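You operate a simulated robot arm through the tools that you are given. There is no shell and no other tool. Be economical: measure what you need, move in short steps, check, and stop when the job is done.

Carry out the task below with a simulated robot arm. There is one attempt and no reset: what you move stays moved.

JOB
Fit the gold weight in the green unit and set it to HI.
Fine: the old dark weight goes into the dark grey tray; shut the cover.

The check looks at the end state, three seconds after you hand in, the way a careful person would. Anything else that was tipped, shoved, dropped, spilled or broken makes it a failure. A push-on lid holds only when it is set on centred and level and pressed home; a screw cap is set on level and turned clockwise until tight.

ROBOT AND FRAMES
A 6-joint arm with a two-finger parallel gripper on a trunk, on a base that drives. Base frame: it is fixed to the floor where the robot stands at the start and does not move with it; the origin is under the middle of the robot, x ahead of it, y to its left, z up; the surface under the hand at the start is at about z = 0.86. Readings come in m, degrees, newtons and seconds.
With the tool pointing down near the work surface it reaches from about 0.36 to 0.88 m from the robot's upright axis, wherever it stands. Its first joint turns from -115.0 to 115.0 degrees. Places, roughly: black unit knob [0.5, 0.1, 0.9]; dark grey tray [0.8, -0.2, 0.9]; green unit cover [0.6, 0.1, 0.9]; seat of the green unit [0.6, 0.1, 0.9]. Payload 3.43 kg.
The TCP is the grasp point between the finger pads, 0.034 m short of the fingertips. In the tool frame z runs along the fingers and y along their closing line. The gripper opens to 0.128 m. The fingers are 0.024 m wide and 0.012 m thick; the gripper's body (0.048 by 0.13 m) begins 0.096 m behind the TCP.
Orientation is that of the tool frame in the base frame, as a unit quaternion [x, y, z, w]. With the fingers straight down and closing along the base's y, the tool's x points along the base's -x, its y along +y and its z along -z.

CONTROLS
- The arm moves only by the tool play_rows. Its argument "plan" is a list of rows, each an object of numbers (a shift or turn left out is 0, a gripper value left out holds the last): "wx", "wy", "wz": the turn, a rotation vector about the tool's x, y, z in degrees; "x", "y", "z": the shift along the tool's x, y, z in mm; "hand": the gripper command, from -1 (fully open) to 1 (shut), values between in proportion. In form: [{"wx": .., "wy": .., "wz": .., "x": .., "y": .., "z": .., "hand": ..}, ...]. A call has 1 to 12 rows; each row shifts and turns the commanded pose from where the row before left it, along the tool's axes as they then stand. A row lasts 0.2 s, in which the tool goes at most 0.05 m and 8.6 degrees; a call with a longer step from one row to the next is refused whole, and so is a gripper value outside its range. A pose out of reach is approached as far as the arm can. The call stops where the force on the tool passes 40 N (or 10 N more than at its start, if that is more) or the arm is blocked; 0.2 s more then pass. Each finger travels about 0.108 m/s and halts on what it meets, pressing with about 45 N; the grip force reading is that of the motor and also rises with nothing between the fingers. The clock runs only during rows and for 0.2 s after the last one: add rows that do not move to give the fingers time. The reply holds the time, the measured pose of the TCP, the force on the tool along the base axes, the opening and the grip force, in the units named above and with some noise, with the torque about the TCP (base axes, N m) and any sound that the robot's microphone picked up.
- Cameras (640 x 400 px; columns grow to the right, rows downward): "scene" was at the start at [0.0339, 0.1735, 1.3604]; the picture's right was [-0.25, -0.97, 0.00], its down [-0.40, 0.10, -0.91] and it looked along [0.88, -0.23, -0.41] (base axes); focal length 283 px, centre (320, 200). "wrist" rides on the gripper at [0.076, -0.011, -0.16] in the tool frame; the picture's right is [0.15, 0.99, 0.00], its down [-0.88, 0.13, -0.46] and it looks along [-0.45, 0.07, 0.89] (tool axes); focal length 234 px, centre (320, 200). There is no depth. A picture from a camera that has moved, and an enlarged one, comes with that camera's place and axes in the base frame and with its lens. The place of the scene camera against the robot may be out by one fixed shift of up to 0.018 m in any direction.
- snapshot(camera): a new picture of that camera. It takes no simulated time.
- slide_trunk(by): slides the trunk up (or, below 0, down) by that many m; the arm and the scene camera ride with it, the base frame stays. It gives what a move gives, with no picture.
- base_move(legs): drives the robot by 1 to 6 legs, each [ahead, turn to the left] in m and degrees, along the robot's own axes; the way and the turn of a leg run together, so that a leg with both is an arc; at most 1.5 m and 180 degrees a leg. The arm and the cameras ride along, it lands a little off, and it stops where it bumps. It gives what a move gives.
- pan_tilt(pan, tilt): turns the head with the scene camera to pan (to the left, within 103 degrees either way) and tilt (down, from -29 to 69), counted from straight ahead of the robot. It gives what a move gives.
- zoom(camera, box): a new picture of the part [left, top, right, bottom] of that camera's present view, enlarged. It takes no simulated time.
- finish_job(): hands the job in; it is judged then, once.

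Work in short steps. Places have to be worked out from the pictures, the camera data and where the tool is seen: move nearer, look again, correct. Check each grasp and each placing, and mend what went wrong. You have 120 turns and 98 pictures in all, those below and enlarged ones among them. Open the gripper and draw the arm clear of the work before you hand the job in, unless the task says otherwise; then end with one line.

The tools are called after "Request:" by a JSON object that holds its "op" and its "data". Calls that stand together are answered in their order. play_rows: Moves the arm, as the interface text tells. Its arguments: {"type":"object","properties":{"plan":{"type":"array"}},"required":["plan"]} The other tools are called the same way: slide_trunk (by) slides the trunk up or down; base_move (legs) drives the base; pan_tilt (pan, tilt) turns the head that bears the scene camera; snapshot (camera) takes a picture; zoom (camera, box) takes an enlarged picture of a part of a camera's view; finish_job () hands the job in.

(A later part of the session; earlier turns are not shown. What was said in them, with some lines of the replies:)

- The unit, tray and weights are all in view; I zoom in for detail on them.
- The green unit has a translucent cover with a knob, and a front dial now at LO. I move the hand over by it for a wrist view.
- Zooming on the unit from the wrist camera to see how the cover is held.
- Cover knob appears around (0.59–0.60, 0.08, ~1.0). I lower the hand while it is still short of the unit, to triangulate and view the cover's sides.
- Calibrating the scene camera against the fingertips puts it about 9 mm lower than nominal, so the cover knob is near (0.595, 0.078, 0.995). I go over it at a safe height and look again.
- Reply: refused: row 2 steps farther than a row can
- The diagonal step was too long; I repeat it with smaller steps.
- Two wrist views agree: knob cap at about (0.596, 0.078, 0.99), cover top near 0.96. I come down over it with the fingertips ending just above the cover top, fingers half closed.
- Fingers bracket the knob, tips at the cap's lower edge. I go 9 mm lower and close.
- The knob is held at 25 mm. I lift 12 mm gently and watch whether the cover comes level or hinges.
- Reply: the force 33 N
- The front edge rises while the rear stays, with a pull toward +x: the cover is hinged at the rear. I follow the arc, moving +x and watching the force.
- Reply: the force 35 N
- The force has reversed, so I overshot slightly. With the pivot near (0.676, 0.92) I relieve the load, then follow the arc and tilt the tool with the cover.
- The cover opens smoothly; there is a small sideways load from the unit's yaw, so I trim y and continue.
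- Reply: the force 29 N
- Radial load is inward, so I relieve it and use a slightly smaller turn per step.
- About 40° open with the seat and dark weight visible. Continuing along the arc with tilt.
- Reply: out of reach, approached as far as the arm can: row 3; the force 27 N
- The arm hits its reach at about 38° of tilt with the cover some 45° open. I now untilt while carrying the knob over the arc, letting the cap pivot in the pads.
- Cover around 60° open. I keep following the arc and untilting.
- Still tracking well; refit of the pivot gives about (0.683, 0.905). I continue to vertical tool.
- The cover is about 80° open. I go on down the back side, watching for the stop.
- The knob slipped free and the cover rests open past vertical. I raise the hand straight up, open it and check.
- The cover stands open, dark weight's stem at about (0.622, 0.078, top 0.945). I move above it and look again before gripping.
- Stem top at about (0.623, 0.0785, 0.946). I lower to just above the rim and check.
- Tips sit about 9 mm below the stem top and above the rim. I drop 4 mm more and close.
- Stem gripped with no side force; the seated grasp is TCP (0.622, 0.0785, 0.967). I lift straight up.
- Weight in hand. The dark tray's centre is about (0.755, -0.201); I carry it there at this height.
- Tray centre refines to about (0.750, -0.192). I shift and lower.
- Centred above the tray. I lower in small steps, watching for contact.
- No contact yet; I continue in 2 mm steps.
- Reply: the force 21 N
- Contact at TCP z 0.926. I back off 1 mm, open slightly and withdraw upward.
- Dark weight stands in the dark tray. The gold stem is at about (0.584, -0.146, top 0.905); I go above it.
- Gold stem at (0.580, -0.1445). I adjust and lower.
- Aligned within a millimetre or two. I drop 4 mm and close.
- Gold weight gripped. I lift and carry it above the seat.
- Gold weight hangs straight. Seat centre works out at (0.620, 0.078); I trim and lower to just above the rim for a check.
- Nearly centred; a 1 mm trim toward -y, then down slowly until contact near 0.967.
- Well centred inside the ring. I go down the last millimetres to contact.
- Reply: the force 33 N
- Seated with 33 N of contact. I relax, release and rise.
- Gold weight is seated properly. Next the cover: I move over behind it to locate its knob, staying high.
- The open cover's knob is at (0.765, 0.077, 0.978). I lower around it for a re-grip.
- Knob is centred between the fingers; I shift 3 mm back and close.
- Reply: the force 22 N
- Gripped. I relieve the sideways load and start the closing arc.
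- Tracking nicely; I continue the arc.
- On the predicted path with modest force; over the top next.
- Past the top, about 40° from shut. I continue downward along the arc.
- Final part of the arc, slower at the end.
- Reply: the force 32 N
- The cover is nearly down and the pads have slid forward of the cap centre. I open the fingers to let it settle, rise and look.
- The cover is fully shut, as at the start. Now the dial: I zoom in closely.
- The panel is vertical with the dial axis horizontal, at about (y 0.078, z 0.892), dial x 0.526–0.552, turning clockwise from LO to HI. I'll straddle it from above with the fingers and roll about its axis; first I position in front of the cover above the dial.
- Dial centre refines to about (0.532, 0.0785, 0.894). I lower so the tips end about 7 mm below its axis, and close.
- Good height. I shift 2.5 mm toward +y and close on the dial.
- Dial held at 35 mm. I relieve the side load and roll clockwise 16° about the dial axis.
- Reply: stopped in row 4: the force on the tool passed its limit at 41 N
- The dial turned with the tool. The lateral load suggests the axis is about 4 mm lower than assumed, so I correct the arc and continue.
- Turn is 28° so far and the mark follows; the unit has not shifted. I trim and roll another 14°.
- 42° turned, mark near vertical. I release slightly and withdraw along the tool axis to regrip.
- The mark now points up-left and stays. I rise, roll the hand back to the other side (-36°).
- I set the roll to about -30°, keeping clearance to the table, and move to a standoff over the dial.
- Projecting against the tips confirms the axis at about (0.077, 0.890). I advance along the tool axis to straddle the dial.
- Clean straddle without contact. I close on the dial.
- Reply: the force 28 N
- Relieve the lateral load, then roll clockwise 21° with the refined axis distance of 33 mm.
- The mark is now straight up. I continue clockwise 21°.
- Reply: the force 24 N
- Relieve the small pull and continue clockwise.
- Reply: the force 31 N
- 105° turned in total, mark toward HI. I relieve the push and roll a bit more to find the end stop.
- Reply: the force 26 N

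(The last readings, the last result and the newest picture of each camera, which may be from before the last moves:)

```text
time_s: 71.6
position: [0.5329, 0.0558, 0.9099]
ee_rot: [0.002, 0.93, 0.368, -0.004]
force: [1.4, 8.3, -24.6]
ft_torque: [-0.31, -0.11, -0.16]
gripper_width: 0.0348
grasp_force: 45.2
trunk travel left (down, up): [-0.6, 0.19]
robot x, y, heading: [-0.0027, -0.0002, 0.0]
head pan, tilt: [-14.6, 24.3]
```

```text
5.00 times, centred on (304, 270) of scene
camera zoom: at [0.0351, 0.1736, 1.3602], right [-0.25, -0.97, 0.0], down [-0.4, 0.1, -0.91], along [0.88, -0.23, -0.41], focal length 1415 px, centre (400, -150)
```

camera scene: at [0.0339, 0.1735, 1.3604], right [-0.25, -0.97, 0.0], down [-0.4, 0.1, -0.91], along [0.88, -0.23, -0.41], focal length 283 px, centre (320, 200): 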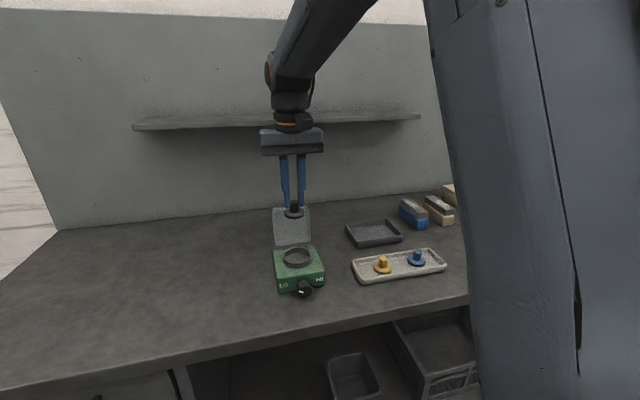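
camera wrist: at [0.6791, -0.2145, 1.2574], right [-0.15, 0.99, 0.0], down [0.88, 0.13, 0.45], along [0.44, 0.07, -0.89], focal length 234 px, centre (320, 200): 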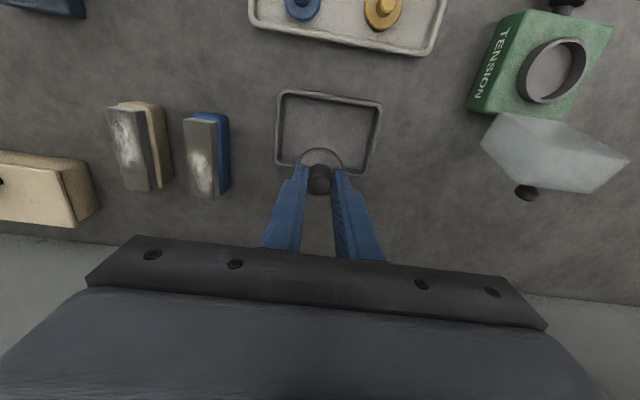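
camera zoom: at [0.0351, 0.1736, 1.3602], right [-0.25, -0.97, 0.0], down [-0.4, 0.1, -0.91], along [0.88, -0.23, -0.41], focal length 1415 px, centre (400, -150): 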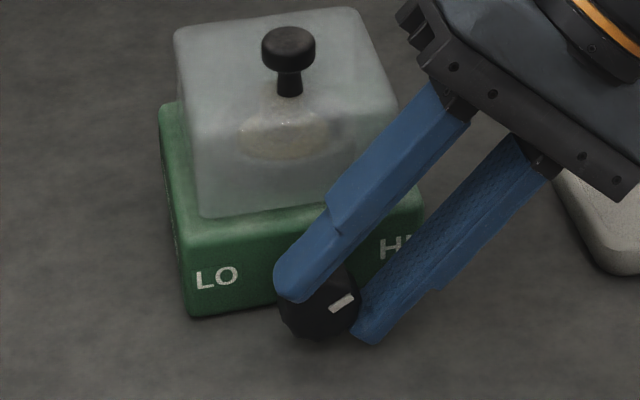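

The mark is nearly mirrored from its LO position. I release, withdraw and compare closely.

Request:
{"op": "play_rows", "data": {"plan": [{"z": 1.5, "hand": 0.34}, {"hand": 0.34}, {"z": -30}, {"z": -40}, {}]}}

Request:
{"op": "zoom", "data": {"camera": "scene", "box": [280, 260, 336, 304]}}

```text
time_s: 72.8
position: [0.5318, 0.0099, 0.9604]
ee_rot: [0.002, 0.93, 0.367, -0.003]
force: [-0.7, -0.2, -0.1]
ft_torque: [0.01, 0.04, 0.01]
gripper_width: 0.0423
grasp_force: 0.0
trunk travel left (down, up): [-0.6, 0.19]
robot x, y, heading: [0.0005, 0.001, -0.3]
head pan, tilt: [-14.6, 24.3]
```

```text
9.09 times, centred on (308, 282) of scene
camera zoom: at [0.0343, 0.1731, 1.3604], right [-0.25, -0.97, 0.0], down [-0.4, 0.1, -0.91], along [0.88, -0.23, -0.41], focal length 2572 px, centre (429, -546)
```

zoom: 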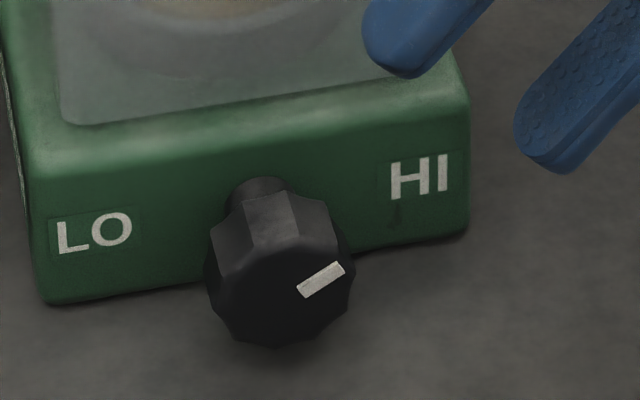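

In panel coordinates the mark was 59° left of vertical at LO and is now 61° right of it, so the dial is at HI. I rise clear, level the hand and open it.

Request:
{"op": "play_rows", "data": {"plan": [{"y": 30, "z": -33}, {"y": 30, "z": -33}, {"wx": 8.5}, {"wx": 8.5}, {"wx": 8.5}, {"wx": 8.5}, {"wx": 8.5, "hand": -1}, {}]}}

Request:
{"op": "play_rows", "data": {"plan": [{"z": -40}, {"z": -40, "x": 20}, {"x": 40}, {}]}}

Request:
{"op": "snapshot", "data": {"camera": "scene"}}

Request:
{"op": "zoom", "data": {"camera": "scene", "box": [240, 210, 400, 310]}}

Request:
{"op": "snapshot", "data": {"camera": "wrist"}}

```text
time_s: 74.6
position: [0.5315, 0.0073, 1.0511]
ee_rot: [0.001, 1.0, 0.005, -0.004]
force: [0.9, 0.2, 0.3]
ft_torque: [0.0, 0.03, 0.0]
gripper_width: 0.1279
grasp_force: 0.1
trunk travel left (down, up): [-0.6, 0.19]
robot x, y, heading: [0.0014, 0.0023, 0.0]
head pan, tilt: [-14.6, 24.3]
```

```text
time_s: 75.6
position: [0.471, 0.0065, 1.1329]
ee_rot: [-0.001, 1.0, 0.005, -0.004]
force: [0.6, 0.4, 0.3]
ft_torque: [0.0, 0.03, -0.01]
gripper_width: 0.1281
grasp_force: 0.0
trunk travel left (down, up): [-0.6, 0.19]
robot x, y, heading: [-0.0008, 0.0013, 0.0]
head pan, tilt: [-14.6, 24.3]
```

```text
23 pictures are left
camera scene: at [0.0343, 0.1732, 1.3604], right [-0.25, -0.97, 0.0], down [-0.4, 0.1, -0.91], along [0.88, -0.23, -0.41], focal length 283 px, centre (320, 200)
```

scene: 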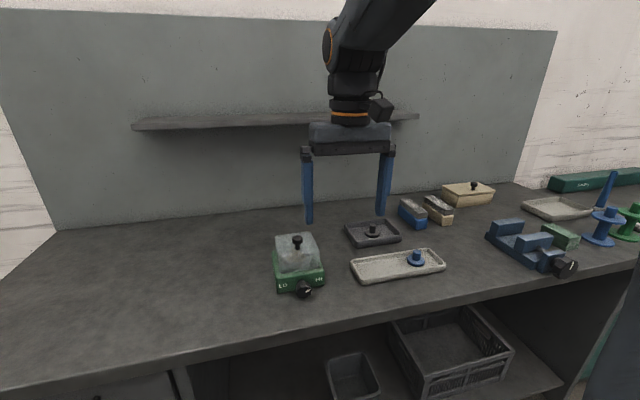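

```text
4.00 times, centred on (320, 260) of scene
camera zoom: at [0.0343, 0.1732, 1.3604], right [-0.25, -0.97, 0.0], down [-0.4, 0.1, -0.91], along [0.88, -0.23, -0.41], focal length 1132 px, centre (320, -40)
```

zoom: 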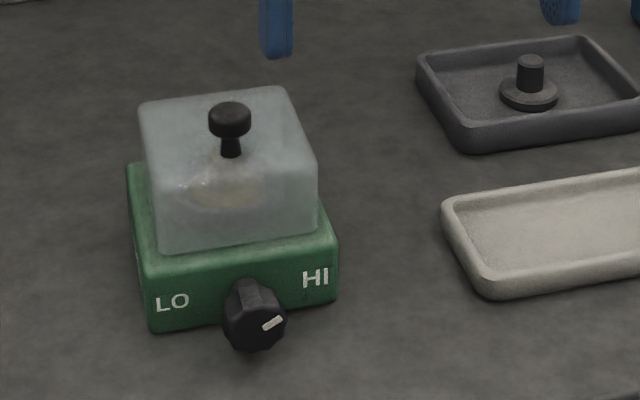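

```text
21 pictures are left
camera wrist: at [0.3962, -0.0071, 1.2914], right [-0.15, 0.99, 0.01], down [0.88, 0.12, 0.45], along [0.44, 0.08, -0.89], focal length 234 px, centre (320, 200)
```

wrist: 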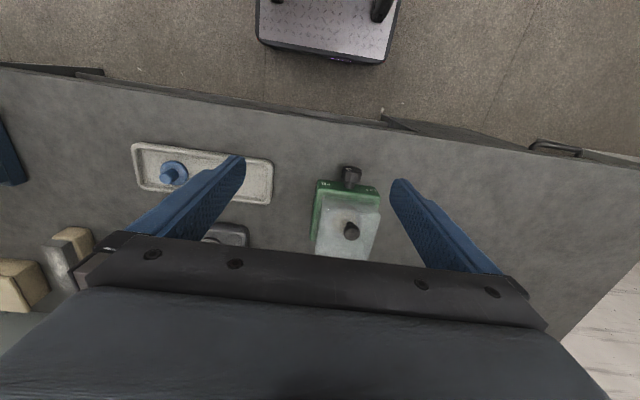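

Everything is in place: the gold weight is under the shut cover, the dial is at HI, the dark weight stands in the dark grey tray, and the arm is clear with the gripper open. I hand in.

Request:
{"op": "finish_job", "data": {}}

```text
The job is handed in.
```

The gold weight is fitted in the green unit with the dial at HI and the cover shut, and the old dark weight is standing in the dark grey tray.
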